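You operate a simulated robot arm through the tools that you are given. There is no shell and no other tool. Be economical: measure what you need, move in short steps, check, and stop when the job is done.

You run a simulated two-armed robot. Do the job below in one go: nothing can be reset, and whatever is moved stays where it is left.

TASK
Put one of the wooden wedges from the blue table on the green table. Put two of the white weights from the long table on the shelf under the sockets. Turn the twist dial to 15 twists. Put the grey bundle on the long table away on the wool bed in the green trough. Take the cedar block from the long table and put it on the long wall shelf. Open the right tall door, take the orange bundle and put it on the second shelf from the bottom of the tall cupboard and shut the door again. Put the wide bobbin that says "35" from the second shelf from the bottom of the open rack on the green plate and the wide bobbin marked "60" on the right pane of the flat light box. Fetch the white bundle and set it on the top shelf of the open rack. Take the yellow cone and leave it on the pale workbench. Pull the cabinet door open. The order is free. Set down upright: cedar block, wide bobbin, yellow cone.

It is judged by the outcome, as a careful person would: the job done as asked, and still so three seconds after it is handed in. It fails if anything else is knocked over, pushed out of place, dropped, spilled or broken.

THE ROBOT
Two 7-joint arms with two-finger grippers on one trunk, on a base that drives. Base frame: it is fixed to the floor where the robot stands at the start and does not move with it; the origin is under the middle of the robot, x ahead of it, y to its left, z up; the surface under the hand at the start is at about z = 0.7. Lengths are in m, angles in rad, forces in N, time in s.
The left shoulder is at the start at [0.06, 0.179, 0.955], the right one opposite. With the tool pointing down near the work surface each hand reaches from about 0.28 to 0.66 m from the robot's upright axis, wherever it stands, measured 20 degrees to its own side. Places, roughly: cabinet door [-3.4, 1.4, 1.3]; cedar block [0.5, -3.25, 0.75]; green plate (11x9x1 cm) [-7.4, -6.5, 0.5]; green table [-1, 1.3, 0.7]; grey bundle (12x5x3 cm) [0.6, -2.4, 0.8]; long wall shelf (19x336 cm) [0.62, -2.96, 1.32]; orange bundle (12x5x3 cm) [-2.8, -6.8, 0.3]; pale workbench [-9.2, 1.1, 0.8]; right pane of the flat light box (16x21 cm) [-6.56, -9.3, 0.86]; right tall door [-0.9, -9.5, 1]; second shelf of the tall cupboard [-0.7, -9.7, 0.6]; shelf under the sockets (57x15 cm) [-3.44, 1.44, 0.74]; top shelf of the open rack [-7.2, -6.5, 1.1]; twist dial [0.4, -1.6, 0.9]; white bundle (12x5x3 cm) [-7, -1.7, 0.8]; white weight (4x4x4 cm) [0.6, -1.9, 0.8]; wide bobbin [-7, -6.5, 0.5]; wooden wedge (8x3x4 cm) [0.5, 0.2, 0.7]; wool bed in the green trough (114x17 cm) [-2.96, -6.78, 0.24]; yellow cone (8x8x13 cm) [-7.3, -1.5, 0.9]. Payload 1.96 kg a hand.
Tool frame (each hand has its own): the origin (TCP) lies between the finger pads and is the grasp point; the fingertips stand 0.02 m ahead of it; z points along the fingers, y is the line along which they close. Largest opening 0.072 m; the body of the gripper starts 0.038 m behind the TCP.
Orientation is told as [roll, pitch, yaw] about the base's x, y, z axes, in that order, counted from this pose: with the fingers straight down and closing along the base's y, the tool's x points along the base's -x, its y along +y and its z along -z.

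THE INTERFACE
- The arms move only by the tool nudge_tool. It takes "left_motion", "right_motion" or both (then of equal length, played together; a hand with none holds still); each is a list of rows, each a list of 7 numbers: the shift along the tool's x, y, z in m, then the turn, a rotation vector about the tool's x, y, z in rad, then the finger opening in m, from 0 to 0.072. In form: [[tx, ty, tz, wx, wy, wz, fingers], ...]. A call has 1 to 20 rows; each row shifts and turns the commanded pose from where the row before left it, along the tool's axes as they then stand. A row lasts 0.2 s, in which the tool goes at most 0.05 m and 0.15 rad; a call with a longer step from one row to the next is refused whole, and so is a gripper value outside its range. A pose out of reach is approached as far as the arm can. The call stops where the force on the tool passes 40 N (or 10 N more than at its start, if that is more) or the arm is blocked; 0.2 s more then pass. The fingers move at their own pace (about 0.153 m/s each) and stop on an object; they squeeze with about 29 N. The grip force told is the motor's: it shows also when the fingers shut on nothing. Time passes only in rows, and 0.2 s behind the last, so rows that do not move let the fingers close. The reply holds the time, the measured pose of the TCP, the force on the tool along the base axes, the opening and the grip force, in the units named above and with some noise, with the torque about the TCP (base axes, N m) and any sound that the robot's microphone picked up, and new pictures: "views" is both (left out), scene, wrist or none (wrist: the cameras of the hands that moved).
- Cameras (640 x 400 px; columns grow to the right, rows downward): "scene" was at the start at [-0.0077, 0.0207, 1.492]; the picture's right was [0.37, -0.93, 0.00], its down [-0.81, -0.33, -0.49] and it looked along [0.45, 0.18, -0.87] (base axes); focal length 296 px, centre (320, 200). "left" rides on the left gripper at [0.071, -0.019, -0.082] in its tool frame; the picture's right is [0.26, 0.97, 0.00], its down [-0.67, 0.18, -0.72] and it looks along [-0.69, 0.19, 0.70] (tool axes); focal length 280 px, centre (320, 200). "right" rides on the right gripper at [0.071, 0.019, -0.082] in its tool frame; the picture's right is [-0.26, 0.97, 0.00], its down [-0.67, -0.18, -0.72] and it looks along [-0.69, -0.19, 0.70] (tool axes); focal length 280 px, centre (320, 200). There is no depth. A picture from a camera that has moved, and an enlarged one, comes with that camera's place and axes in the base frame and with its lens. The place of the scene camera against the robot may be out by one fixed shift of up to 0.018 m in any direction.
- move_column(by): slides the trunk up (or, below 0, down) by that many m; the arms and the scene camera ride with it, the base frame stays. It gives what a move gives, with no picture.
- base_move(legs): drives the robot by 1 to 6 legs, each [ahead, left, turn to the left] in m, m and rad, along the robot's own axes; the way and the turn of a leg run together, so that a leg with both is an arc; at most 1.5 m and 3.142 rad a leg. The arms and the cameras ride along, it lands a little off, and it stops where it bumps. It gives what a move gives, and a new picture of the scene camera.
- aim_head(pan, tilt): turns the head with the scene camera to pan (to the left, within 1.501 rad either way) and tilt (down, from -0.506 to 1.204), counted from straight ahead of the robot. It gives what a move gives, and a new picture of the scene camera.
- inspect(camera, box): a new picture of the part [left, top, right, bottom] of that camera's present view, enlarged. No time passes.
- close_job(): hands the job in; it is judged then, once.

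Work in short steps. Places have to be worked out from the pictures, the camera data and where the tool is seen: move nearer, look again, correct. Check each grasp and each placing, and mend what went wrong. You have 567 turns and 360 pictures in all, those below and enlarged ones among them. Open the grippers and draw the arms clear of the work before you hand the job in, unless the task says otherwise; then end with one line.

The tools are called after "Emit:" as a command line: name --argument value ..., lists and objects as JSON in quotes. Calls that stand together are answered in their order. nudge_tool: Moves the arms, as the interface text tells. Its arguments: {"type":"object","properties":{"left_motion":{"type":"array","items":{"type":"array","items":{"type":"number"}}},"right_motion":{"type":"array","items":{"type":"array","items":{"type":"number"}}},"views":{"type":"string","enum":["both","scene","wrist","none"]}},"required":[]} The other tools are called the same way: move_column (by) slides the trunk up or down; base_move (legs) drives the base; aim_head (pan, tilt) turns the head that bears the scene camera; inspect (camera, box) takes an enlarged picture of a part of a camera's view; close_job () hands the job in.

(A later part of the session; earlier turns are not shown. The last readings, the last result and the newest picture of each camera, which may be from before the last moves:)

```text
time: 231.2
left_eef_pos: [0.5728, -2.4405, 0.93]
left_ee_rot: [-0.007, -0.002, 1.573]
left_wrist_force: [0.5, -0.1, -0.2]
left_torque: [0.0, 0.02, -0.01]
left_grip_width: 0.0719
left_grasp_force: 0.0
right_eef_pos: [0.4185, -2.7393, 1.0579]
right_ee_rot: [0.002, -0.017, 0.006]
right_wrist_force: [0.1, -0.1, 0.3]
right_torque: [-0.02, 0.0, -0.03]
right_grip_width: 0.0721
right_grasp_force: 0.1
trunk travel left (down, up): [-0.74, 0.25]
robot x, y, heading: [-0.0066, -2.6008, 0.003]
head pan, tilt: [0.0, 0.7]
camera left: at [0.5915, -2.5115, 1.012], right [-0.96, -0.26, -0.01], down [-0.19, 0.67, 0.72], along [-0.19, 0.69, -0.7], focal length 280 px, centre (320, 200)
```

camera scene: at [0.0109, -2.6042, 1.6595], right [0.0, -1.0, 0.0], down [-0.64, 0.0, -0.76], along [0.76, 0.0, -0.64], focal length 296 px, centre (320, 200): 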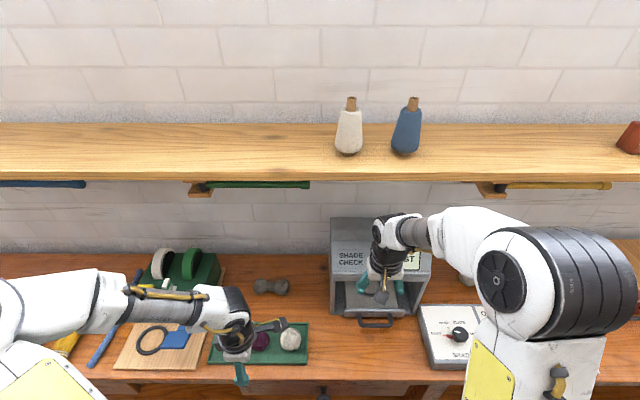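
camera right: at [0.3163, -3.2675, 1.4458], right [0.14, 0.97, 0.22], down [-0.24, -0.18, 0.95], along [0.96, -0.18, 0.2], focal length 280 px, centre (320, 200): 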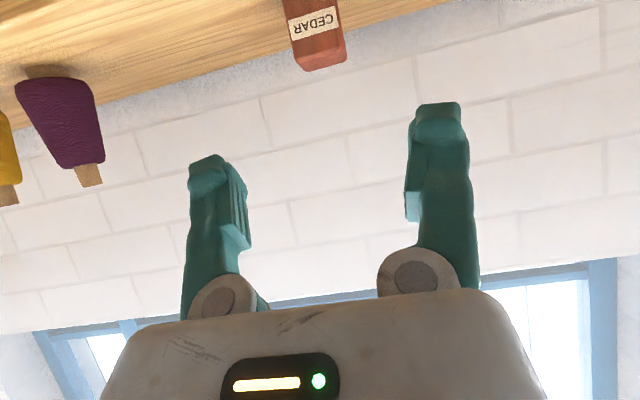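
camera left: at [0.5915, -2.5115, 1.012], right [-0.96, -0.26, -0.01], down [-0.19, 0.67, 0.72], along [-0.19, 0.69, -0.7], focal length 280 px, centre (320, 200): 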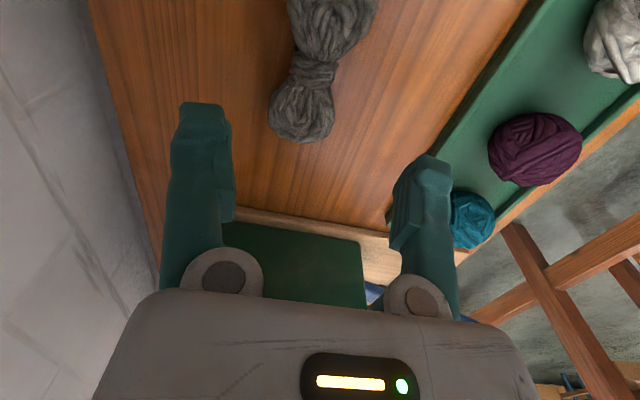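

The bundle's waist is right under the hand. Descend to z≈0.823 and grip.

Emit:
nudge_tool --left_motion '[[0, -0.005, 0.04, 0, 0, 0, 0.072], [0, 0, 0.04, 0, 0, 0, 0.072], [0, 0, 0.026, 0, 0, 0, 0.072], [0, 0, 0, 0, 0, 0, 0.0], [0, 0, 0, 0, 0, 0, 0.0], [0, 0, 0, 0, 0, 0, 0.0]]' --views "wrist"

```text
time: 232.6
left_eef_pos: [0.5782, -2.4376, 0.8245]
left_ee_rot: [-0.008, -0.002, 1.575]
left_wrist_force: [-1.0, -0.3, 2.1]
left_torque: [0.0, 0.07, -0.11]
left_grip_width: 0.0486
left_grasp_force: 29.2
right_eef_pos: [0.4172, -2.7394, 1.0606]
right_ee_rot: [0.0, -0.018, 0.007]
right_wrist_force: [0.0, -0.4, 0.2]
right_torque: [0.0, -0.03, -0.02]
right_grip_width: 0.0723
right_grasp_force: 0.0
trunk travel left (down, up): [-0.74, 0.25]
robot x, y, heading: [-0.0094, -2.5992, -0.002]
head pan, tilt: [0.0, 0.7]
camera left: at [0.5971, -2.5088, 0.9062], right [-0.96, -0.27, -0.01], down [-0.19, 0.67, 0.71], along [-0.18, 0.69, -0.7], focal length 280 px, centre (320, 200)
```

left: 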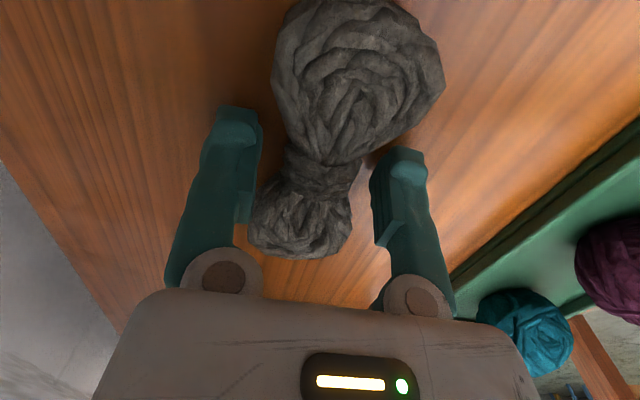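

Bundle held. Lift, retract, back away, and look south.

Emit:
nudge_tool --left_motion '[[0, 0, -0.045, 0, 0, 0, 0], [0, 0, -0.045, 0, 0, 0, 0], [0, 0.045, -0.02, 0, 0, 0, 0], [0, 0.045, 0, 0, 0, 0, 0], [0, 0.045, 0, 0, 0, 0, 0], [0, 0.045, 0, 0, 0, 0, 0]]' --views "none"

Emit:
base_move --legs '[[-0.3, 0, 0]]'

Emit:
aim_head --pan -1.45 --tilt 0.4

```text
time: 233.9
left_eef_pos: [0.3966, -2.4398, 0.9345]
left_ee_rot: [-0.009, -0.003, 1.576]
left_wrist_force: [-1.2, 0.2, 0.3]
left_torque: [-0.01, -0.01, 0.03]
left_grip_width: 0.0489
left_grasp_force: 28.9
right_eef_pos: [0.4162, -2.7392, 1.0607]
right_ee_rot: [0.0, -0.021, 0.008]
right_wrist_force: [0.2, 0.5, 0.2]
right_torque: [0.02, -0.03, 0.01]
right_grip_width: 0.072
right_grasp_force: 0.0
trunk travel left (down, up): [-0.74, 0.25]
robot x, y, heading: [-0.0045, -2.6, 0.0]
head pan, tilt: [0.0, 0.7]
```

```text
time: 236.0
left_eef_pos: [0.0983, -2.4375, 0.9327]
left_ee_rot: [-0.008, -0.002, 1.587]
left_wrist_force: [-0.3, -0.4, -1.0]
left_torque: [0.0, -0.01, -0.01]
left_grip_width: 0.0487
left_grasp_force: 28.8
right_eef_pos: [0.1191, -2.7372, 1.0598]
right_ee_rot: [-0.001, -0.019, 0.02]
right_wrist_force: [-0.2, 0.1, 0.4]
right_torque: [-0.02, -0.03, -0.01]
right_grip_width: 0.0722
right_grasp_force: 0.2
trunk travel left (down, up): [-0.74, 0.25]
robot x, y, heading: [-0.3077, -2.6045, 0.012]
head pan, tilt: [0.0, 0.7]
camera scene: at [-0.2894, -2.6064, 1.6595], right [0.01, -1.0, 0.0], down [-0.64, -0.01, -0.76], along [0.76, 0.01, -0.64], focal length 296 px, centre (320, 200)
```

scene: 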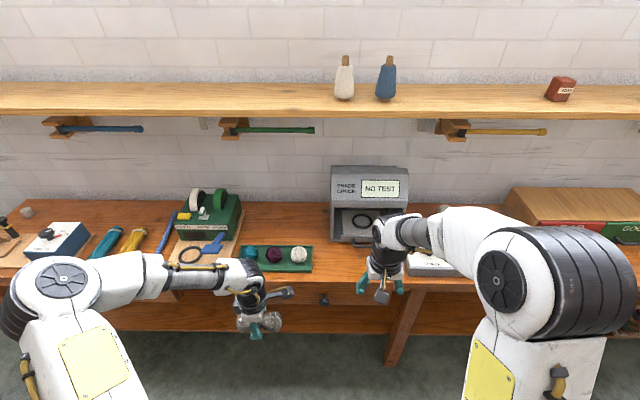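

```text
time: 237.6
left_eef_pos: [0.0988, -2.4383, 0.9344]
left_ee_rot: [-0.007, -0.002, 1.587]
left_wrist_force: [1.0, 1.1, -0.5]
left_torque: [0.01, -0.01, 0.0]
left_grip_width: 0.0487
left_grasp_force: 29.0
right_eef_pos: [0.1195, -2.7361, 1.0598]
right_ee_rot: [0.001, -0.02, 0.02]
right_wrist_force: [0.1, 0.4, -0.6]
right_torque: [0.0, 0.03, 0.0]
right_grip_width: 0.072
right_grasp_force: 0.0
trunk travel left (down, up): [-0.74, 0.25]
robot x, y, heading: [-0.3044, -2.6002, 0.015]
head pan, tilt: [-1.45, 0.4]
camera scene: at [-0.3617, -2.6995, 1.6863], right [-0.99, -0.14, 0.0], down [-0.05, 0.39, -0.92], along [0.12, -0.91, -0.39], focal length 296 px, centre (320, 200)
```

scene: 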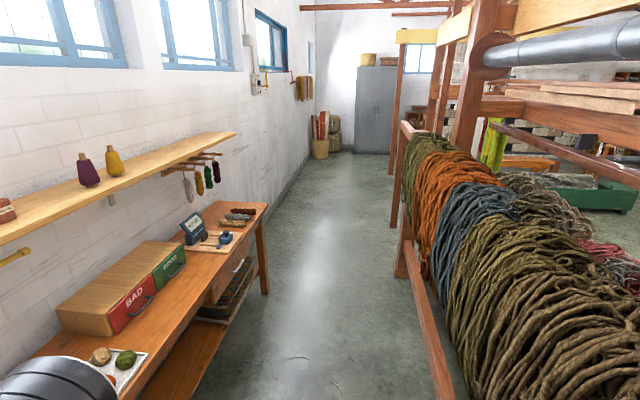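

The way south along the corridor is clear; the trough is beyond the loom. I strafe south to y≈-6.4.

Emit:
base_move --legs '[[0.08, 0, -0.014], [0, -1.45, 0], [0, -1.45, 0], [0, -0.9, 0]]'

Emit:
base_move --legs '[[0, 0, -1.57]]'

```text
time: 256.6
left_eef_pos: [0.1769, -6.2398, 0.9336]
left_ee_rot: [-0.008, -0.003, 1.577]
left_wrist_force: [0.6, -0.2, -0.3]
left_torque: [0.01, 0.0, 0.0]
left_grip_width: 0.0486
left_grasp_force: 29.3
right_eef_pos: [0.1941, -6.5386, 1.0595]
right_ee_rot: [0.0, -0.019, 0.008]
right_wrist_force: [-0.6, -0.6, 0.0]
right_torque: [0.0, 0.02, -0.03]
right_grip_width: 0.072
right_grasp_force: 0.1
trunk travel left (down, up): [-0.74, 0.25]
robot x, y, heading: [-0.2274, -6.3996, 0.004]
head pan, tilt: [-1.45, 0.4]
camera scene: at [-0.2863, -6.497, 1.6863], right [-0.99, -0.12, 0.0], down [-0.05, 0.39, -0.92], along [0.11, -0.91, -0.39], focal length 296 px, centre (320, 200)
```

scene: 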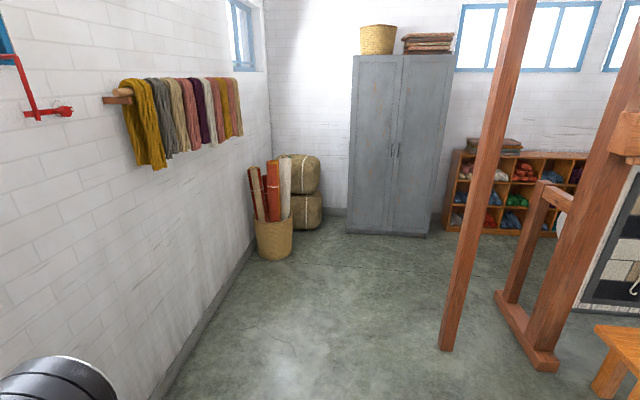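

```text
time: 260.8
left_eef_pos: [-0.0699, -6.8067, 0.9338]
left_ee_rot: [-0.011, -0.002, 0.001]
left_wrist_force: [0.5, -0.4, -0.9]
left_torque: [0.0, 0.01, -0.05]
left_grip_width: 0.0486
left_grasp_force: 29.4
right_eef_pos: [-0.3686, -6.8248, 1.0594]
right_ee_rot: [-0.001, -0.02, -1.568]
right_wrist_force: [0.5, 0.3, -0.2]
right_torque: [0.03, 0.0, 0.03]
right_grip_width: 0.072
right_grasp_force: 0.0
trunk travel left (down, up): [-0.74, 0.25]
robot x, y, heading: [-0.2292, -6.4023, -1.572]
head pan, tilt: [-1.45, 0.4]
camera scene: at [-0.33, -6.3562, 1.6863], right [-0.12, 0.99, 0.0], down [0.39, 0.05, -0.92], along [-0.91, -0.11, -0.39], focal length 296 px, centre (320, 200)
```

scene: 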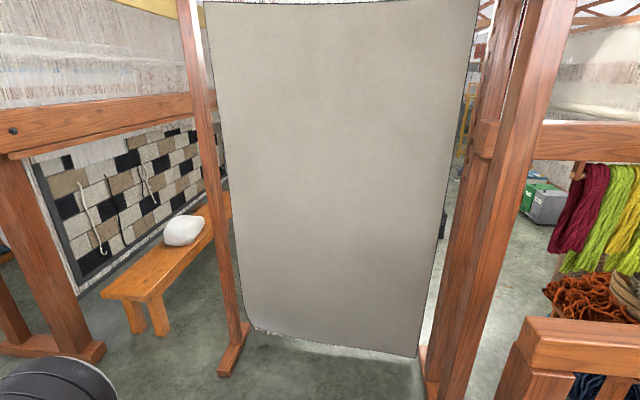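

A screen stands at x≈-1.5. I move a bit further south and face west to see the passage to the trough.

Emit:
base_move --legs '[[1.0, 0.1, 0], [0, 0, -1.57]]'

Emit:
aim_head --pan 0.0 --tilt 0.35

```text
time: 269.8
left_eef_pos: [-0.5336, -7.5517, 0.934]
left_ee_rot: [-0.01, -0.002, -1.579]
left_wrist_force: [-0.9, 0.3, -0.6]
left_torque: [0.01, 0.02, 0.0]
left_grip_width: 0.0486
left_grasp_force: 28.9
right_eef_pos: [-0.5481, -7.2519, 1.0588]
right_ee_rot: [0.0, -0.019, 3.136]
right_wrist_force: [-0.4, 0.2, 0.0]
right_torque: [0.0, -0.01, 0.01]
right_grip_width: 0.0723
right_grasp_force: 0.0
trunk travel left (down, up): [-0.74, 0.25]
robot x, y, heading: [-0.1261, -7.3964, 3.132]
head pan, tilt: [-1.45, 0.4]
camera scene: at [-0.0853, -7.3081, 1.6863], right [0.99, 0.11, 0.0], down [0.04, -0.39, -0.92], along [-0.1, 0.92, -0.39], focal length 296 px, centre (320, 200)
```

scene: 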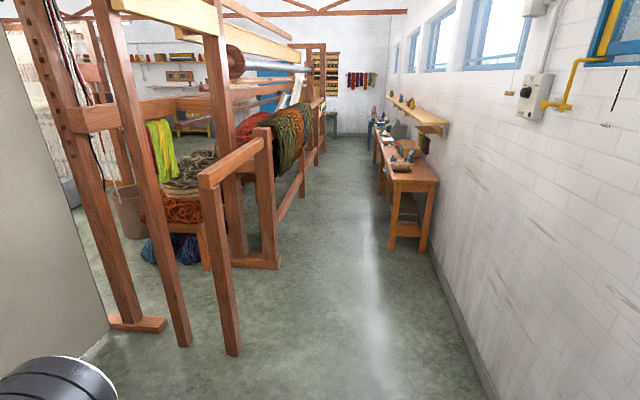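

```text
time: 271.4
left_eef_pos: [-0.5346, -7.5506, 0.9333]
left_ee_rot: [-0.009, 0.001, -1.58]
left_wrist_force: [-0.5, 0.1, 0.0]
left_torque: [-0.01, -0.01, -0.01]
left_grip_width: 0.0487
left_grasp_force: 29.1
right_eef_pos: [-0.5475, -7.2513, 1.0588]
right_ee_rot: [-0.001, -0.02, 3.137]
right_wrist_force: [0.0, 0.1, -0.1]
right_torque: [0.02, -0.02, -0.02]
right_grip_width: 0.072
right_grasp_force: 0.0
trunk travel left (down, up): [-0.74, 0.25]
robot x, y, heading: [-0.1233, -7.3977, 3.132]
head pan, tilt: [0.0, 0.351]
camera scene: at [-0.1681, -7.3992, 1.6909], right [0.01, 1.0, 0.0], down [0.34, 0.0, -0.94], along [-0.94, 0.01, -0.34], focal length 296 px, centre (320, 200)
```

scene: 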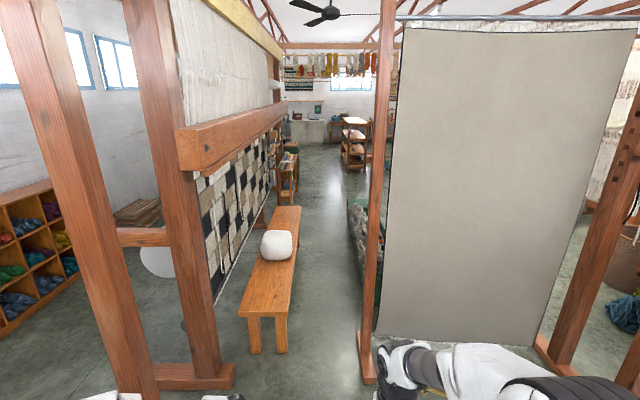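

The gap between bench and screen looks too narrow (~0.54 m). I look at the south aisle behind the second loom.

Emit:
aim_head --pan 0.55 --tilt 0.35

Emit:
base_move --legs '[[0, 1.3, 0]]'

```text
time: 272.4
left_eef_pos: [-0.5332, -7.5507, 0.9338]
left_ee_rot: [-0.008, -0.003, -1.58]
left_wrist_force: [-0.1, 0.0, 0.5]
left_torque: [-0.01, 0.0, -0.01]
left_grip_width: 0.0486
left_grasp_force: 28.7
right_eef_pos: [-0.548, -7.2511, 1.0591]
right_ee_rot: [0.0, -0.02, 3.136]
right_wrist_force: [-0.1, -0.4, 0.2]
right_torque: [0.0, 0.0, 0.01]
right_grip_width: 0.0722
right_grasp_force: 0.0
trunk travel left (down, up): [-0.74, 0.25]
robot x, y, heading: [-0.1287, -7.3936, 3.134]
head pan, tilt: [0.55, 0.351]
camera scene: at [-0.1549, -7.448, 1.6909], right [-0.51, 0.86, 0.0], down [0.29, 0.18, -0.94], along [-0.81, -0.48, -0.34], focal length 296 px, centre (320, 200)
```

scene: 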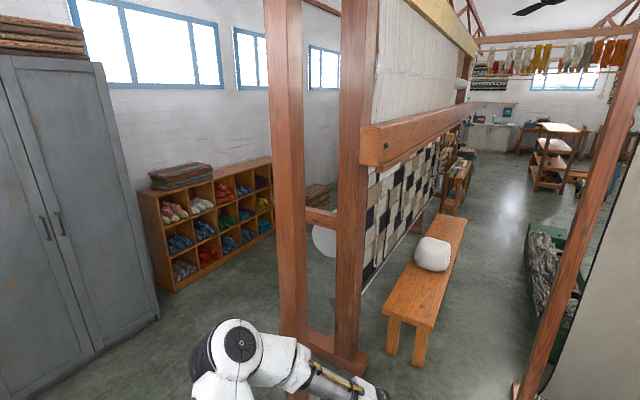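

```text
time: 279.0
left_eef_pos: [-0.5589, -8.861, 0.9337]
left_ee_rot: [-0.009, -0.001, -1.595]
left_wrist_force: [0.0, 0.6, -0.8]
left_torque: [0.01, -0.01, -0.01]
left_grip_width: 0.0487
left_grasp_force: 28.8
right_eef_pos: [-0.5675, -8.5621, 1.0584]
right_ee_rot: [-0.001, -0.019, 3.12]
right_wrist_force: [0.9, 0.2, 0.6]
right_torque: [-0.03, 0.06, -0.01]
right_grip_width: 0.0721
right_grasp_force: 0.1
trunk travel left (down, up): [-0.74, 0.25]
robot x, y, heading: [-0.1473, -8.7145, 3.116]
head pan, tilt: [0.55, 0.351]
camera scene: at [-0.1777, -8.7645, 1.6909], right [-0.5, 0.87, 0.0], down [0.3, 0.17, -0.94], along [-0.81, -0.47, -0.34], focal length 296 px, centre (320, 200)
```

scene: 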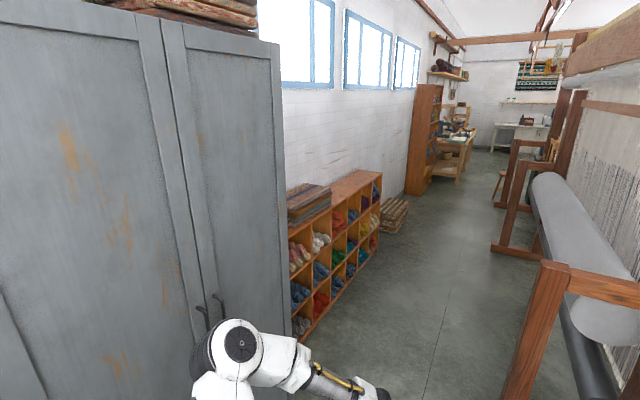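

The south aisle is open (y≈-9.6…-8.45). I drive west along it.

Emit:
base_move --legs '[[0, 0.2, 0.026], [1.5, 0, 0], [1.5, 0, 0]]'

Emit:
aim_head --pan -0.5 --tilt 0.4

```text
time: 294.6
left_eef_pos: [-3.559, -9.0831, 0.9334]
left_ee_rot: [-0.008, -0.001, -1.554]
left_wrist_force: [-0.5, 0.4, -1.0]
left_torque: [0.01, -0.04, 0.0]
left_grip_width: 0.0487
left_grasp_force: 29.3
right_eef_pos: [-3.5807, -8.7841, 1.0586]
right_ee_rot: [0.0, -0.019, -3.121]
right_wrist_force: [0.8, 0.2, -0.9]
right_torque: [0.0, -0.01, -0.05]
right_grip_width: 0.0718
right_grasp_force: 0.1
trunk travel left (down, up): [-0.74, 0.25]
robot x, y, heading: [-3.1548, -8.9207, -3.132]
head pan, tilt: [0.55, 0.351]
camera scene: at [-3.1835, -8.9704, 1.6909], right [-0.54, 0.84, 0.0], down [0.29, 0.18, -0.94], along [-0.79, -0.5, -0.34], focal length 296 px, centre (320, 200)
```

scene: 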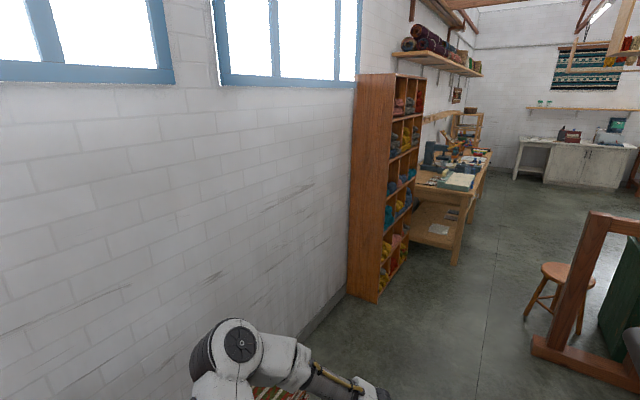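

```text
time: 295.9
left_eef_pos: [-3.5604, -9.0831, 0.9324]
left_ee_rot: [-0.009, 0.0, -1.554]
left_wrist_force: [0.5, -0.4, 0.7]
left_torque: [0.0, -0.03, -0.02]
left_grip_width: 0.0484
left_grasp_force: 29.5
right_eef_pos: [-3.5816, -8.7835, 1.0592]
right_ee_rot: [0.0, -0.02, -3.122]
right_wrist_force: [-0.9, 0.5, -0.4]
right_torque: [0.02, 0.0, 0.0]
right_grip_width: 0.072
right_grasp_force: 0.1
trunk travel left (down, up): [-0.74, 0.25]
robot x, y, heading: [-3.1537, -8.917, -3.13]
head pan, tilt: [-0.499, 0.4]
camera scene: at [-3.1868, -8.8776, 1.6863], right [0.47, 0.89, 0.0], down [0.34, -0.18, -0.92], along [-0.82, 0.43, -0.39], focal length 296 px, centre (320, 200)
```

scene: 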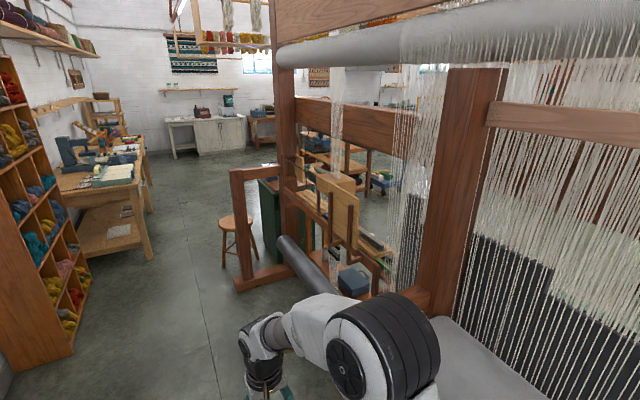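

Drive on west past the loom's end and look north.

Emit:
base_move --legs '[[1.4, 0, -0.01], [1.2, 0, 0]]'

Emit:
aim_head --pan -1.4 --tilt 0.45

```text
time: 308.6
left_eef_pos: [-6.1524, -9.0281, 0.933]
left_ee_rot: [-0.008, -0.002, -1.596]
left_wrist_force: [0.6, 0.0, -0.2]
left_torque: [0.0, 0.01, -0.03]
left_grip_width: 0.0488
left_grasp_force: 29.4
right_eef_pos: [-6.1602, -8.7268, 1.059]
right_ee_rot: [0.0, -0.021, 3.119]
right_wrist_force: [1.2, -0.5, -0.3]
right_torque: [-0.04, -0.01, 0.0]
right_grip_width: 0.0721
right_grasp_force: 0.1
trunk travel left (down, up): [-0.74, 0.25]
robot x, y, heading: [-5.7437, -8.8762, 3.115]
head pan, tilt: [-0.499, 0.4]
camera scene: at [-5.7708, -8.839, 1.6863], right [0.5, 0.86, 0.0], down [0.34, -0.2, -0.92], along [-0.8, 0.46, -0.39], focal length 296 px, centre (320, 200)
```

scene: 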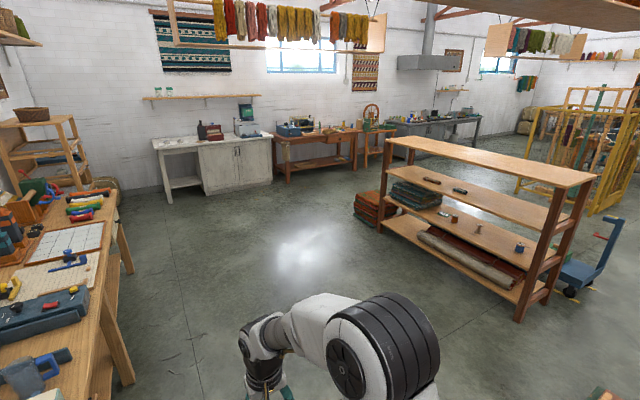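

```text
time: 309.8
left_eef_pos: [-6.1526, -9.0289, 0.9324]
left_ee_rot: [-0.01, -0.002, -1.598]
left_wrist_force: [0.1, 0.3, -0.4]
left_torque: [0.03, 0.02, -0.01]
left_grip_width: 0.0487
left_grasp_force: 28.6
right_eef_pos: [-6.1615, -8.7289, 1.059]
right_ee_rot: [-0.001, -0.02, 3.119]
right_wrist_force: [0.2, -0.7, 0.2]
right_torque: [0.01, -0.02, 0.0]
right_grip_width: 0.072
right_grasp_force: 0.0
trunk travel left (down, up): [-0.74, 0.25]
robot x, y, heading: [-5.7411, -8.8793, 3.114]
head pan, tilt: [-1.4, 0.45]
camera scene: at [-5.7041, -8.7945, 1.6817], right [0.99, 0.14, 0.0], down [0.06, -0.43, -0.9], along [-0.13, 0.89, -0.44], focal length 296 px, centre (320, 200)
```

scene: 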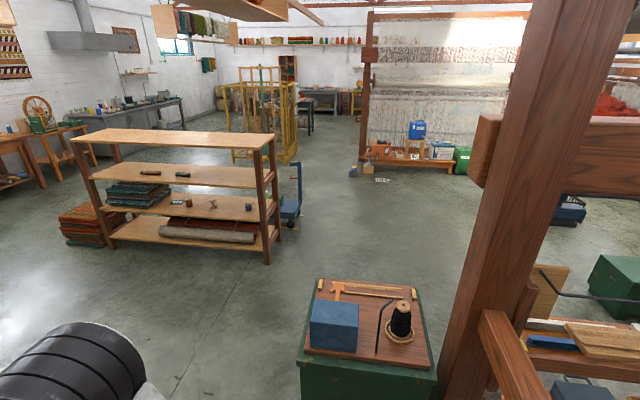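

I can see the rack, cart and chest. Before moving I check for the stool close at my right.

Emit:
aim_head --pan -1.5 --tilt 1.0

```text
time: 310.7
left_eef_pos: [-6.1515, -9.0276, 0.9326]
left_ee_rot: [-0.007, -0.002, -1.597]
left_wrist_force: [-0.1, 0.3, -0.2]
left_torque: [-0.01, 0.0, 0.01]
left_grip_width: 0.0486
left_grasp_force: 29.3
right_eef_pos: [-6.1601, -8.7289, 1.0591]
right_ee_rot: [-0.001, -0.019, 3.12]
right_wrist_force: [0.6, -0.5, 0.2]
right_torque: [-0.01, 0.0, 0.0]
right_grip_width: 0.0719
right_grasp_force: 0.0
trunk travel left (down, up): [-0.74, 0.25]
robot x, y, heading: [-5.7414, -8.8832, 3.113]
head pan, tilt: [-1.499, 1.0]
camera scene: at [-5.6938, -8.8158, 1.6362], right [1.0, 0.05, 0.0], down [0.04, -0.84, -0.54], along [-0.02, 0.54, -0.84], focal length 296 px, centre (320, 200)
```

scene: 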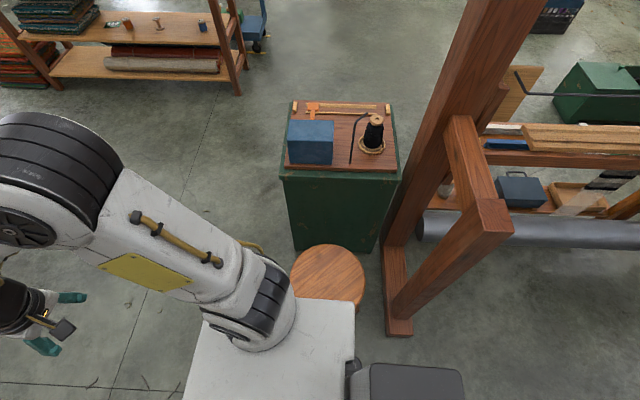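

The stool is right beside my right side, and the desk is at the left front. I look down-left to measure the desk clearance.

Emit:
aim_head --pan 0.6 --tilt 0.9

```text
time: 312.7
left_eef_pos: [-6.1512, -9.0275, 0.9331]
left_ee_rot: [-0.009, -0.002, -1.596]
left_wrist_force: [-0.5, 0.0, -0.6]
left_torque: [0.0, 0.01, -0.03]
left_grip_width: 0.0488
left_grasp_force: 29.2
right_eef_pos: [-6.1611, -8.7283, 1.0594]
right_ee_rot: [0.0, -0.021, 3.121]
right_wrist_force: [-0.3, -0.2, 0.3]
right_torque: [0.01, 0.04, -0.05]
right_grip_width: 0.072
right_grasp_force: 0.1
trunk travel left (down, up): [-0.74, 0.25]
robot x, y, heading: [-5.7382, -8.8786, 3.116]
head pan, tilt: [0.6, 0.901]
camera scene: at [-5.7541, -8.9264, 1.6433], right [-0.54, 0.84, 0.0], down [0.66, 0.42, -0.62], along [-0.52, -0.34, -0.78], focal length 296 px, centre (320, 200)
```

scene: 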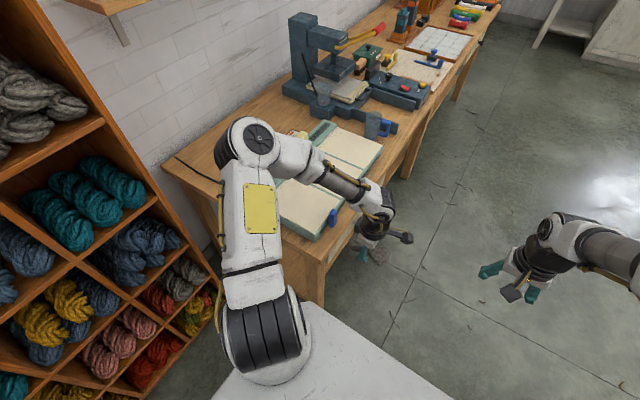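

Measured: stool at (-5.66,-8.44) r 0.15, desk corner (-6.15,-9.2). I shift left a little, turn to heading ≈2.57 and pass diagonally between them.

Emit:
base_move --legs '[[0, 0.12, 0], [0, 0, -0.545], [0.95, 0, 0]]'

Emit:
aim_head --pan -0.9 --tilt 0.6

```text
time: 320.0
left_eef_pos: [-6.9523, -8.4051, 0.9329]
left_ee_rot: [-0.009, -0.002, -2.144]
left_wrist_force: [0.9, 1.3, -0.8]
left_torque: [0.02, 0.0, -0.01]
left_grip_width: 0.0486
left_grasp_force: 29.2
right_eef_pos: [-6.8043, -8.1444, 1.0585]
right_ee_rot: [0.002, -0.02, 2.571]
right_wrist_force: [-0.9, -0.3, -0.3]
right_torque: [0.01, -0.02, 0.0]
right_grip_width: 0.072
right_grasp_force: 0.2
trunk travel left (down, up): [-0.74, 0.25]
robot x, y, heading: [-6.5261, -8.4942, 2.57]
head pan, tilt: [0.6, 0.901]
camera scene: at [-6.5589, -8.5304, 1.6433], right [-0.03, 1.0, 0.0], down [0.78, 0.02, -0.62], along [-0.62, -0.02, -0.78], focal length 296 px, centre (320, 200)
```

scene: 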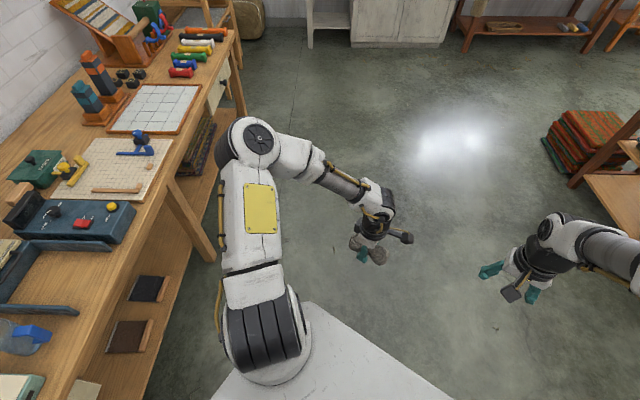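

```text
time: 321.6
left_eef_pos: [-6.952, -8.4035, 0.9327]
left_ee_rot: [-0.009, -0.002, -2.143]
left_wrist_force: [0.0, 0.5, 0.3]
left_torque: [0.02, 0.0, 0.01]
left_grip_width: 0.0486
left_grasp_force: 29.3
right_eef_pos: [-6.8043, -8.1452, 1.0597]
right_ee_rot: [-0.001, -0.02, 2.572]
right_wrist_force: [-0.6, 0.5, 1.0]
right_torque: [0.02, 0.01, -0.01]
right_grip_width: 0.0721
right_grasp_force: 0.0
trunk travel left (down, up): [-0.74, 0.25]
robot x, y, heading: [-6.5252, -8.4899, 2.568]
head pan, tilt: [-0.901, 0.6]
camera scene: at [-6.492, -8.4405, 1.6681], right [1.0, 0.1, 0.0], down [0.05, -0.56, -0.82], along [-0.08, 0.82, -0.57], focal length 296 px, centre (320, 200)
```

scene: 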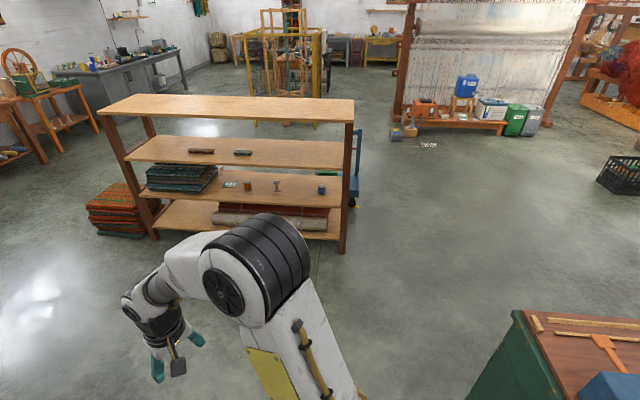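

Through the gap. To pass between rack and chest I raise the trunk (elbows above the rack top) and drive diagonally NE.

Emit:
move_column --by 0.25

Emit:
base_move --legs '[[0.4, 0, 0], [0, 0, -1.908], [0, 0.5, 0]]'

Emit:
aim_head --pan 0.0 --tilt 0.6

```text
time: 324.1
left_eef_pos: [-6.9525, -8.4056, 1.1833]
left_ee_rot: [-0.009, -0.001, -2.142]
left_wrist_force: [0.5, -0.1, 0.3]
left_torque: [0.0, 0.02, 0.03]
left_grip_width: 0.0485
left_grasp_force: 28.9
right_eef_pos: [-6.8043, -8.1449, 1.3102]
right_ee_rot: [0.0, -0.019, 2.57]
right_wrist_force: [-0.4, -0.3, -0.2]
right_torque: [-0.02, 0.02, 0.02]
right_grip_width: 0.0718
right_grasp_force: 0.0
trunk travel left (down, up): [-0.99, 0.0]
robot x, y, heading: [-6.5288, -8.4968, 2.569]
head pan, tilt: [-0.901, 0.6]
```

```text
time: 333.6
left_eef_pos: [-6.9606, -7.516, 1.1826]
left_ee_rot: [-0.008, -0.001, 2.263]
left_wrist_force: [-0.8, 0.6, 0.0]
left_torque: [-0.01, 0.01, -0.01]
left_grip_width: 0.0482
left_grasp_force: 29.1
right_eef_pos: [-6.7573, -7.7346, 1.3081]
right_ee_rot: [0.003, -0.02, 0.696]
right_wrist_force: [-0.5, -0.4, -0.2]
right_torque: [0.02, 0.0, -0.02]
right_grip_width: 0.072
right_grasp_force: 0.1
trunk travel left (down, up): [-0.99, 0.0]
robot x, y, heading: [-7.1737, -7.894, 0.695]
head pan, tilt: [-0.901, 0.6]
camera scene: at [-7.1395, -7.9585, 1.918], right [-0.21, -0.98, 0.0], down [-0.55, 0.12, -0.82], along [0.81, -0.17, -0.57], focal length 296 px, centre (320, 200)
```

scene: 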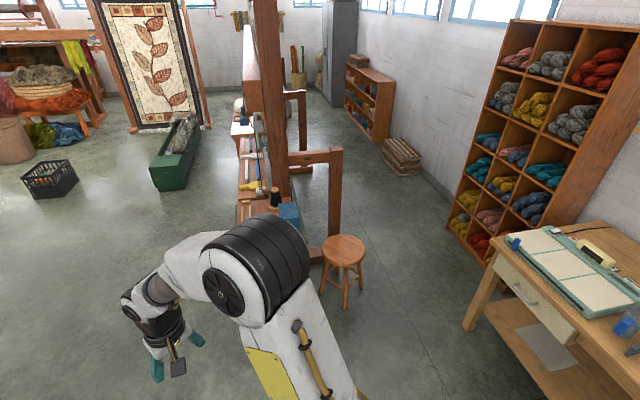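

```text
time: 334.9
left_eef_pos: [-6.9605, -7.5151, 1.1845]
left_ee_rot: [-0.009, -0.003, 2.264]
left_wrist_force: [-0.2, 0.7, -0.9]
left_torque: [0.01, -0.02, -0.03]
left_grip_width: 0.0487
left_grasp_force: 28.8
right_eef_pos: [-6.7579, -7.7341, 1.3087]
right_ee_rot: [-0.001, -0.017, 0.695]
right_wrist_force: [-0.2, -0.6, 0.2]
right_torque: [-0.01, -0.03, -0.01]
right_grip_width: 0.072
right_grasp_force: 0.1
trunk travel left (down, up): [-0.99, 0.0]
robot x, y, heading: [-7.1716, -7.9008, 0.695]
head pan, tilt: [0.0, 0.6]
camera scene: at [-7.159, -7.8826, 1.9181], right [0.64, -0.77, 0.0], down [-0.44, -0.36, -0.82], along [0.64, 0.53, -0.57], focal length 296 px, centre (320, 200)
```

scene: 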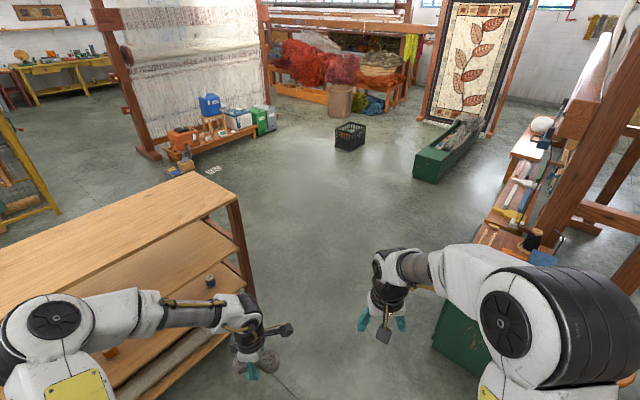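

Clear: the trough lies ahead with open floor on its north side. I pass the rack diagonally and drive to the trough's north side.

Emit:
base_move --legs '[[1.45, 0, 0], [0.8, 0, 0], [0, 0, -0.5], [1.4, 0, 0]]'

```text
time: 354.1
left_eef_pos: [-3.6847, -5.909, 1.1841]
left_ee_rot: [-0.009, -0.002, 1.797]
left_wrist_force: [-0.3, 1.1, -0.3]
left_torque: [-0.02, -0.04, 0.01]
left_grip_width: 0.0485
left_grasp_force: 28.7
right_eef_pos: [-3.6026, -6.1975, 1.3099]
right_ee_rot: [0.001, -0.019, 0.228]
right_wrist_force: [-0.1, -0.2, 0.0]
right_torque: [0.0, -0.02, 0.01]
right_grip_width: 0.0719
right_grasp_force: 0.0
trunk travel left (down, up): [-0.99, 0.0]
robot x, y, heading: [-4.0453, -6.1514, 0.223]
head pan, tilt: [0.0, 0.6]
camera scene: at [-4.0273, -6.1527, 1.9181], right [0.22, -0.97, 0.0], down [-0.55, -0.13, -0.83], along [0.8, 0.18, -0.56], focal length 296 px, centre (320, 200)
```

scene: 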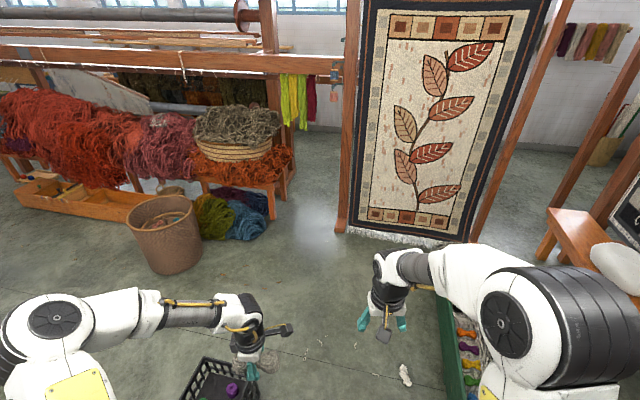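

Look at the trough to my right.

Emit:
aim_head --pan -0.75 --tilt 0.7

```text
time: 355.2
left_eef_pos: [-3.6844, -5.9091, 1.1842]
left_ee_rot: [-0.008, -0.002, 1.796]
left_wrist_force: [0.7, 0.6, -0.3]
left_torque: [-0.01, 0.01, 0.01]
left_grip_width: 0.0486
left_grasp_force: 29.2
right_eef_pos: [-3.6018, -6.1968, 1.3082]
right_ee_rot: [0.001, -0.018, 0.229]
right_wrist_force: [-0.1, -1.0, -0.2]
right_torque: [-0.02, -0.03, -0.03]
right_grip_width: 0.0719
right_grasp_force: 0.1
trunk travel left (down, up): [-0.99, 0.0]
robot x, y, heading: [-4.0469, -6.1566, 0.224]
head pan, tilt: [-0.75, 0.7]
camera scene: at [-4.0394, -6.2148, 1.9095], right [-0.5, -0.87, 0.0], down [-0.56, 0.32, -0.77], along [0.66, -0.38, -0.64], focal length 296 px, centre (320, 200)
```

scene: 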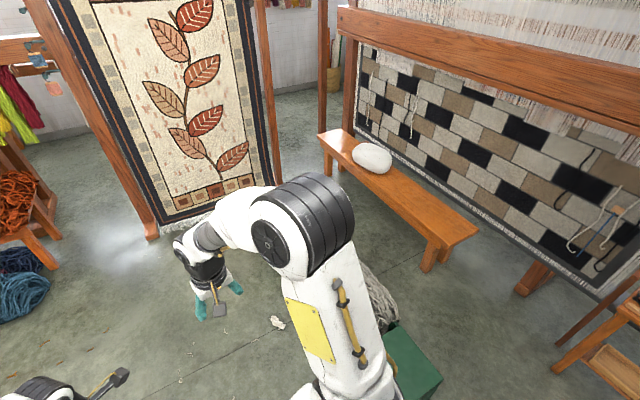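

I drive further east, turn south there clear of the crate, then come up to the trough.

Emit:
base_move --legs '[[1.48, 0, 0], [0, 0, -1.79]]'

Emit:
aim_head --pan 0.0 --tilt 0.8

```text
time: 366.8
left_eef_pos: [-2.4346, -6.2452, 1.1831]
left_ee_rot: [-0.008, -0.001, -0.005]
left_wrist_force: [0.4, 0.3, -0.7]
left_torque: [-0.01, 0.01, 0.01]
left_grip_width: 0.0485
left_grasp_force: 28.9
right_eef_pos: [-2.7335, -6.2604, 1.3084]
right_ee_rot: [0.0, -0.02, -1.573]
right_wrist_force: [-0.4, 0.8, -0.8]
right_torque: [-0.01, 0.01, -0.06]
right_grip_width: 0.0722
right_grasp_force: 0.1
trunk travel left (down, up): [-0.99, 0.0]
robot x, y, heading: [-2.592, -5.8387, -1.579]
head pan, tilt: [-0.75, 0.7]
camera scene: at [-2.6578, -5.8437, 1.9095], right [-0.73, 0.69, 0.0], down [0.44, 0.47, -0.76], along [-0.53, -0.56, -0.64], focal length 296 px, centre (320, 200)
```

scene: 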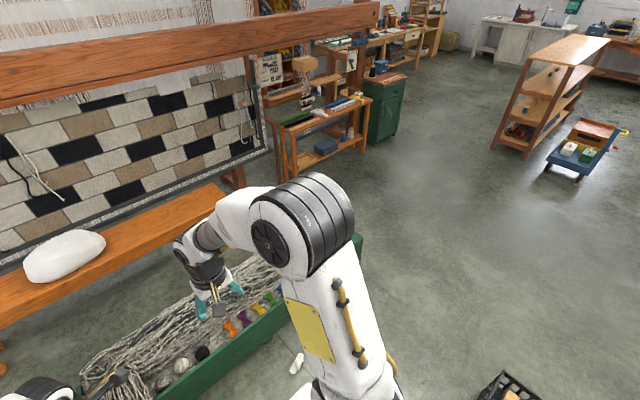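

```text
time: 367.9
left_eef_pos: [-2.434, -6.244, 1.183]
left_ee_rot: [-0.009, -0.002, -0.007]
left_wrist_force: [0.6, -0.3, -1.4]
left_torque: [-0.02, -0.01, 0.0]
left_grip_width: 0.0485
left_grasp_force: 29.1
right_eef_pos: [-2.7334, -6.2591, 1.3103]
right_ee_rot: [0.0, -0.019, -1.572]
right_wrist_force: [0.6, 0.2, 0.6]
right_torque: [-0.01, -0.02, 0.0]
right_grip_width: 0.0722
right_grasp_force: 0.0
trunk travel left (down, up): [-0.99, 0.0]
robot x, y, heading: [-2.5876, -5.8373, -1.575]
head pan, tilt: [0.0, 0.799]
camera scene: at [-2.6003, -5.8626, 1.9012], right [-1.0, 0.01, 0.0], down [0.01, 0.72, -0.7], along [-0.01, -0.7, -0.72], focal length 296 px, centre (320, 200)
```

scene: 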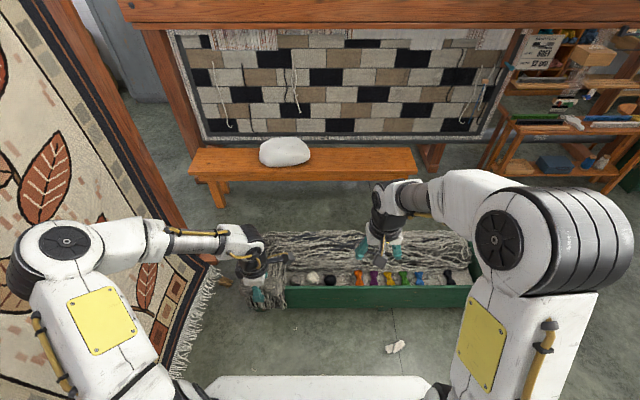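

I zoom on the trough row.

Emit:
inspect --camera "scene" --box '[240, 220, 490, 320]'

```text
2.56 times, centred on (365, 270) of scene
camera zoom: at [-2.6003, -5.8626, 1.9012], right [-1.0, 0.01, 0.0], down [0.01, 0.72, -0.7], along [-0.01, -0.7, -0.72], focal length 757 px, centre (205, 21)
```

zoom: 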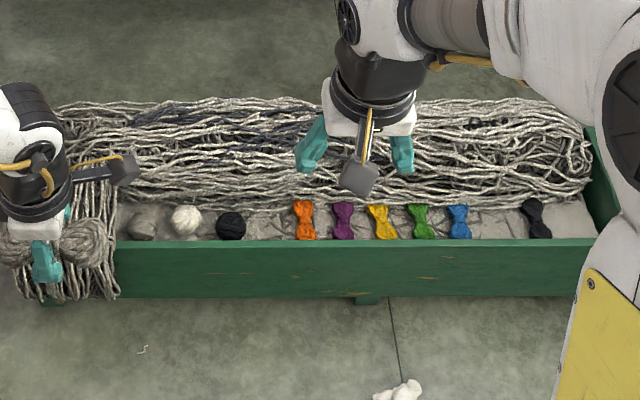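

Orange bundle lies among others on the felt strip at ≈[-2.85,-6.79]. I'll take orange with the right hand first and put grey into the freed, wide gap. Move up and lower the trunk.

Emit:
base_move --legs '[[0.42, -0.11, 0.005]]'

Emit:
move_column --by -0.72

Emit:
nudge_tool --right_motion '[[0, 0, 0.03, 0, 0, 0, 0.072], [0, 0, 0.03, 0, 0, 0, 0.072], [0, 0, 0.02, 0, 0, 0, 0.072]]' --views "both"

```text
time: 370.6
left_eef_pos: [-2.5474, -6.6668, 1.1834]
left_ee_rot: [-0.009, -0.001, -0.003]
left_wrist_force: [-0.1, 0.2, -0.2]
left_torque: [-0.01, -0.01, -0.01]
left_grip_width: 0.0484
left_grasp_force: 28.6
right_eef_pos: [-2.8454, -6.6825, 1.3091]
right_ee_rot: [0.0, -0.021, -1.572]
right_wrist_force: [-0.8, -0.7, -0.4]
right_torque: [-0.02, -0.02, 0.03]
right_grip_width: 0.0721
right_grasp_force: 0.1
trunk travel left (down, up): [-0.99, 0.0]
robot x, y, heading: [-2.7087, -6.259, -1.577]
head pan, tilt: [0.0, 0.799]
camera scene: at [-2.7138, -6.2843, 1.9013], right [-1.0, 0.0, 0.0], down [0.0, 0.72, -0.7], along [0.0, -0.7, -0.72], focal length 296 px, centre (320, 200)
```

scene: 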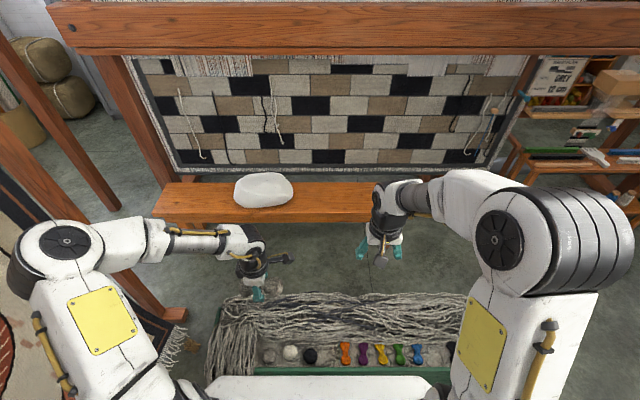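

```text
refused: -0.72 is not a number from -0.4 to 0.4
```

```text
time: 371.4
left_eef_pos: [-2.5474, -6.6695, 1.1818]
left_ee_rot: [-0.007, -0.003, -0.004]
left_wrist_force: [-0.1, -0.3, 0.3]
left_torque: [0.0, 0.03, -0.01]
left_grip_width: 0.0484
left_grasp_force: 29.4
right_eef_pos: [-2.8466, -6.6864, 1.2272]
right_ee_rot: [0.0, -0.02, -1.57]
right_wrist_force: [-0.7, 0.2, -0.7]
right_torque: [0.02, 0.01, 0.01]
right_grip_width: 0.0718
right_grasp_force: 0.0
trunk travel left (down, up): [-0.99, 0.0]
robot x, y, heading: [-2.7063, -6.2624, -1.576]
head pan, tilt: [0.0, 0.799]
camera scene: at [-2.7145, -6.288, 1.9012], right [-1.0, 0.0, 0.0], down [0.0, 0.72, -0.7], along [0.0, -0.7, -0.72], focal length 296 px, centre (320, 200)
camera right: at [-2.8262, -6.6156, 1.3069], right [0.97, -0.26, 0.01], down [-0.18, -0.66, 0.73], along [-0.19, -0.7, -0.69], focal length 280 px, centre (320, 200)
```

scene: 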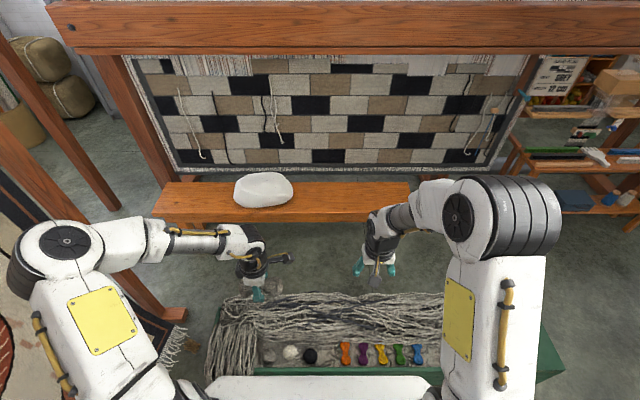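
right: 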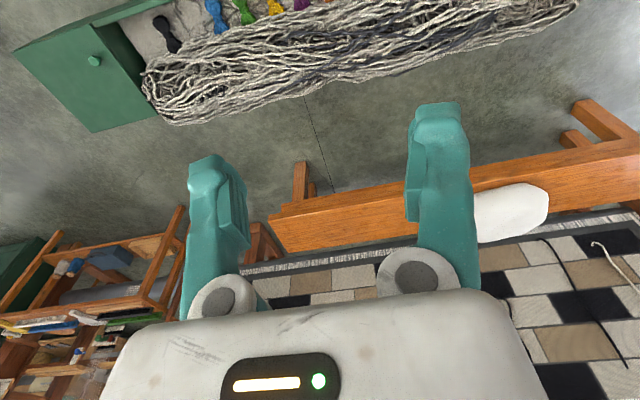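

Lower the trunk in two moves.

Emit:
move_column --by -0.4

Emit:
move_column --by -0.3

Emit:
nudge_tool --right_motion '[[-0.03, 0, 0.02, 0, 0, 0, 0.072], [-0.03, 0, 0.02, 0, 0, 0, 0.072], [-0.03, 0, 0.03, 0, 0, 0, 0.072]]' --views "both"

```text
time: 375.2
left_eef_pos: [-2.5487, -6.6684, 0.784]
left_ee_rot: [-0.008, -0.002, -0.004]
left_wrist_force: [0.0, -0.2, -0.1]
left_torque: [0.01, 0.03, -0.02]
left_grip_width: 0.0482
left_grasp_force: 28.7
right_eef_pos: [-2.8463, -6.6851, 0.8281]
right_ee_rot: [-0.001, -0.02, -1.571]
right_wrist_force: [0.3, -0.7, 0.0]
right_torque: [-0.04, 0.01, -0.02]
right_grip_width: 0.072
right_grasp_force: 0.0
trunk travel left (down, up): [-0.59, 0.4]
robot x, y, heading: [-2.7088, -6.2616, -1.573]
head pan, tilt: [0.0, 0.799]
```

```text
time: 378.2
left_eef_pos: [-2.5468, -6.6686, 0.4823]
left_ee_rot: [-0.009, -0.002, -0.004]
left_wrist_force: [0.3, -0.3, -0.3]
left_torque: [0.0, -0.01, 0.0]
left_grip_width: 0.0487
left_grasp_force: 29.4
right_eef_pos: [-2.847, -6.6862, 0.5293]
right_ee_rot: [-0.001, -0.02, -1.571]
right_wrist_force: [0.2, 0.1, -0.8]
right_torque: [0.03, 0.01, 0.0]
right_grip_width: 0.0719
right_grasp_force: 0.0
trunk travel left (down, up): [-0.29, 0.7]
robot x, y, heading: [-2.7046, -6.2624, -1.573]
head pan, tilt: [0.0, 0.799]
```

```text
time: 379.0
left_eef_pos: [-2.5485, -6.6673, 0.4828]
left_ee_rot: [-0.011, -0.001, -0.004]
left_wrist_force: [0.0, -0.4, -0.7]
left_torque: [-0.01, 0.0, 0.01]
left_grip_width: 0.0489
left_grasp_force: 29.5
right_eef_pos: [-2.8454, -6.7771, 0.4605]
right_ee_rot: [0.002, -0.018, -1.57]
right_wrist_force: [0.3, 0.4, 0.2]
right_torque: [-0.01, 0.01, 0.02]
right_grip_width: 0.0721
right_grasp_force: 0.0
trunk travel left (down, up): [-0.29, 0.7]
robot x, y, heading: [-2.7025, -6.2578, -1.576]
head pan, tilt: [0.0, 0.799]
camera scene: at [-2.7145, -6.2868, 1.2013], right [-1.0, 0.0, 0.0], down [0.0, 0.72, -0.7], along [0.0, -0.7, -0.72], focal length 296 px, centre (320, 200)
camera right: at [-2.8259, -6.7067, 0.5394], right [0.96, -0.26, 0.01], down [-0.18, -0.66, 0.73], along [-0.19, -0.7, -0.69], focal length 280 px, centre (320, 200)
```

scene: 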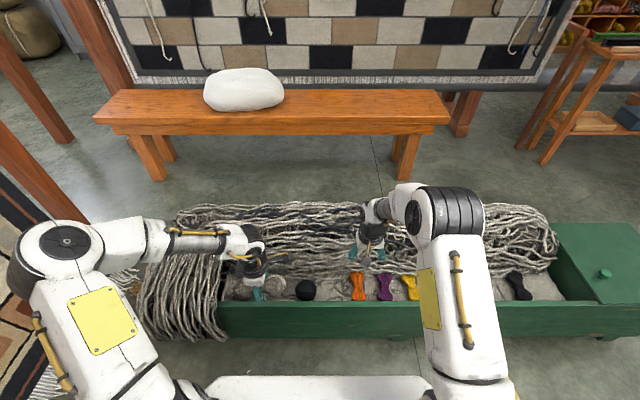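
right: 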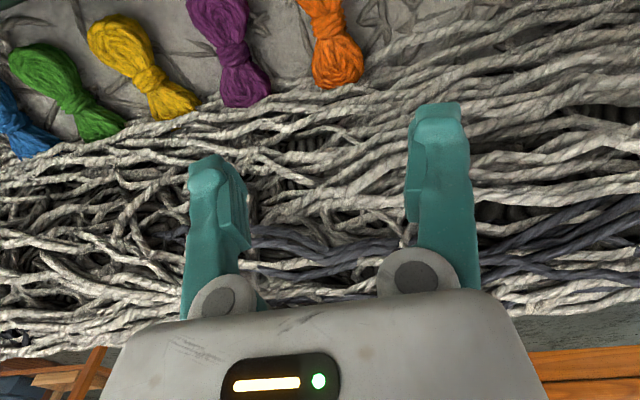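

Orange waist at [-2.841,-6.788]. I tilt slightly (camera clear of the wall) and descend partway.

Emit:
nudge_tool --right_motion '[[-0.013, 0.004, 0.03, 0, 0.13, 0, 0.072], [-0.004, 0, 0.035, 0, 0, 0, 0.072], [-0.004, 0, 0.035, 0, 0, 0, 0.072]]' --views "wrist"

```text
time: 379.8
left_eef_pos: [-2.5485, -6.6692, 0.482]
left_ee_rot: [-0.008, -0.001, -0.004]
left_wrist_force: [-0.4, -1.7, 0.5]
left_torque: [-0.01, -0.01, -0.02]
left_grip_width: 0.0484
left_grasp_force: 29.5
right_eef_pos: [-2.8422, -6.7903, 0.3594]
right_ee_rot: [-0.001, 0.112, -1.571]
right_wrist_force: [-0.3, 0.0, 0.5]
right_torque: [0.0, -0.02, 0.0]
right_grip_width: 0.0717
right_grasp_force: 0.1
trunk travel left (down, up): [-0.29, 0.7]
robot x, y, heading: [-2.7062, -6.2622, -1.573]
head pan, tilt: [0.0, 0.799]
camera right: at [-2.8209, -6.7305, 0.4474], right [0.97, -0.26, -0.03], down [-0.18, -0.75, 0.64], along [-0.19, -0.61, -0.77], focal length 280 px, centre (320, 200)
```

right: 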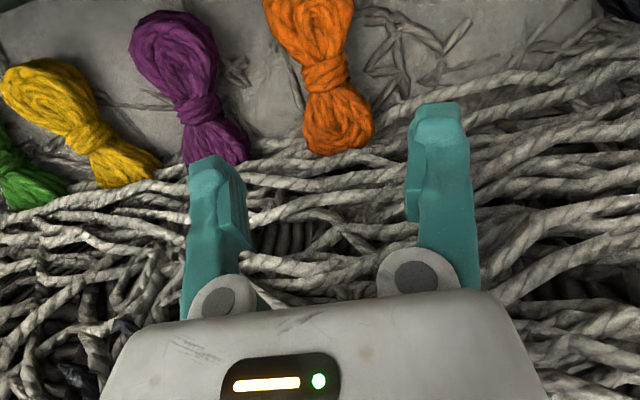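

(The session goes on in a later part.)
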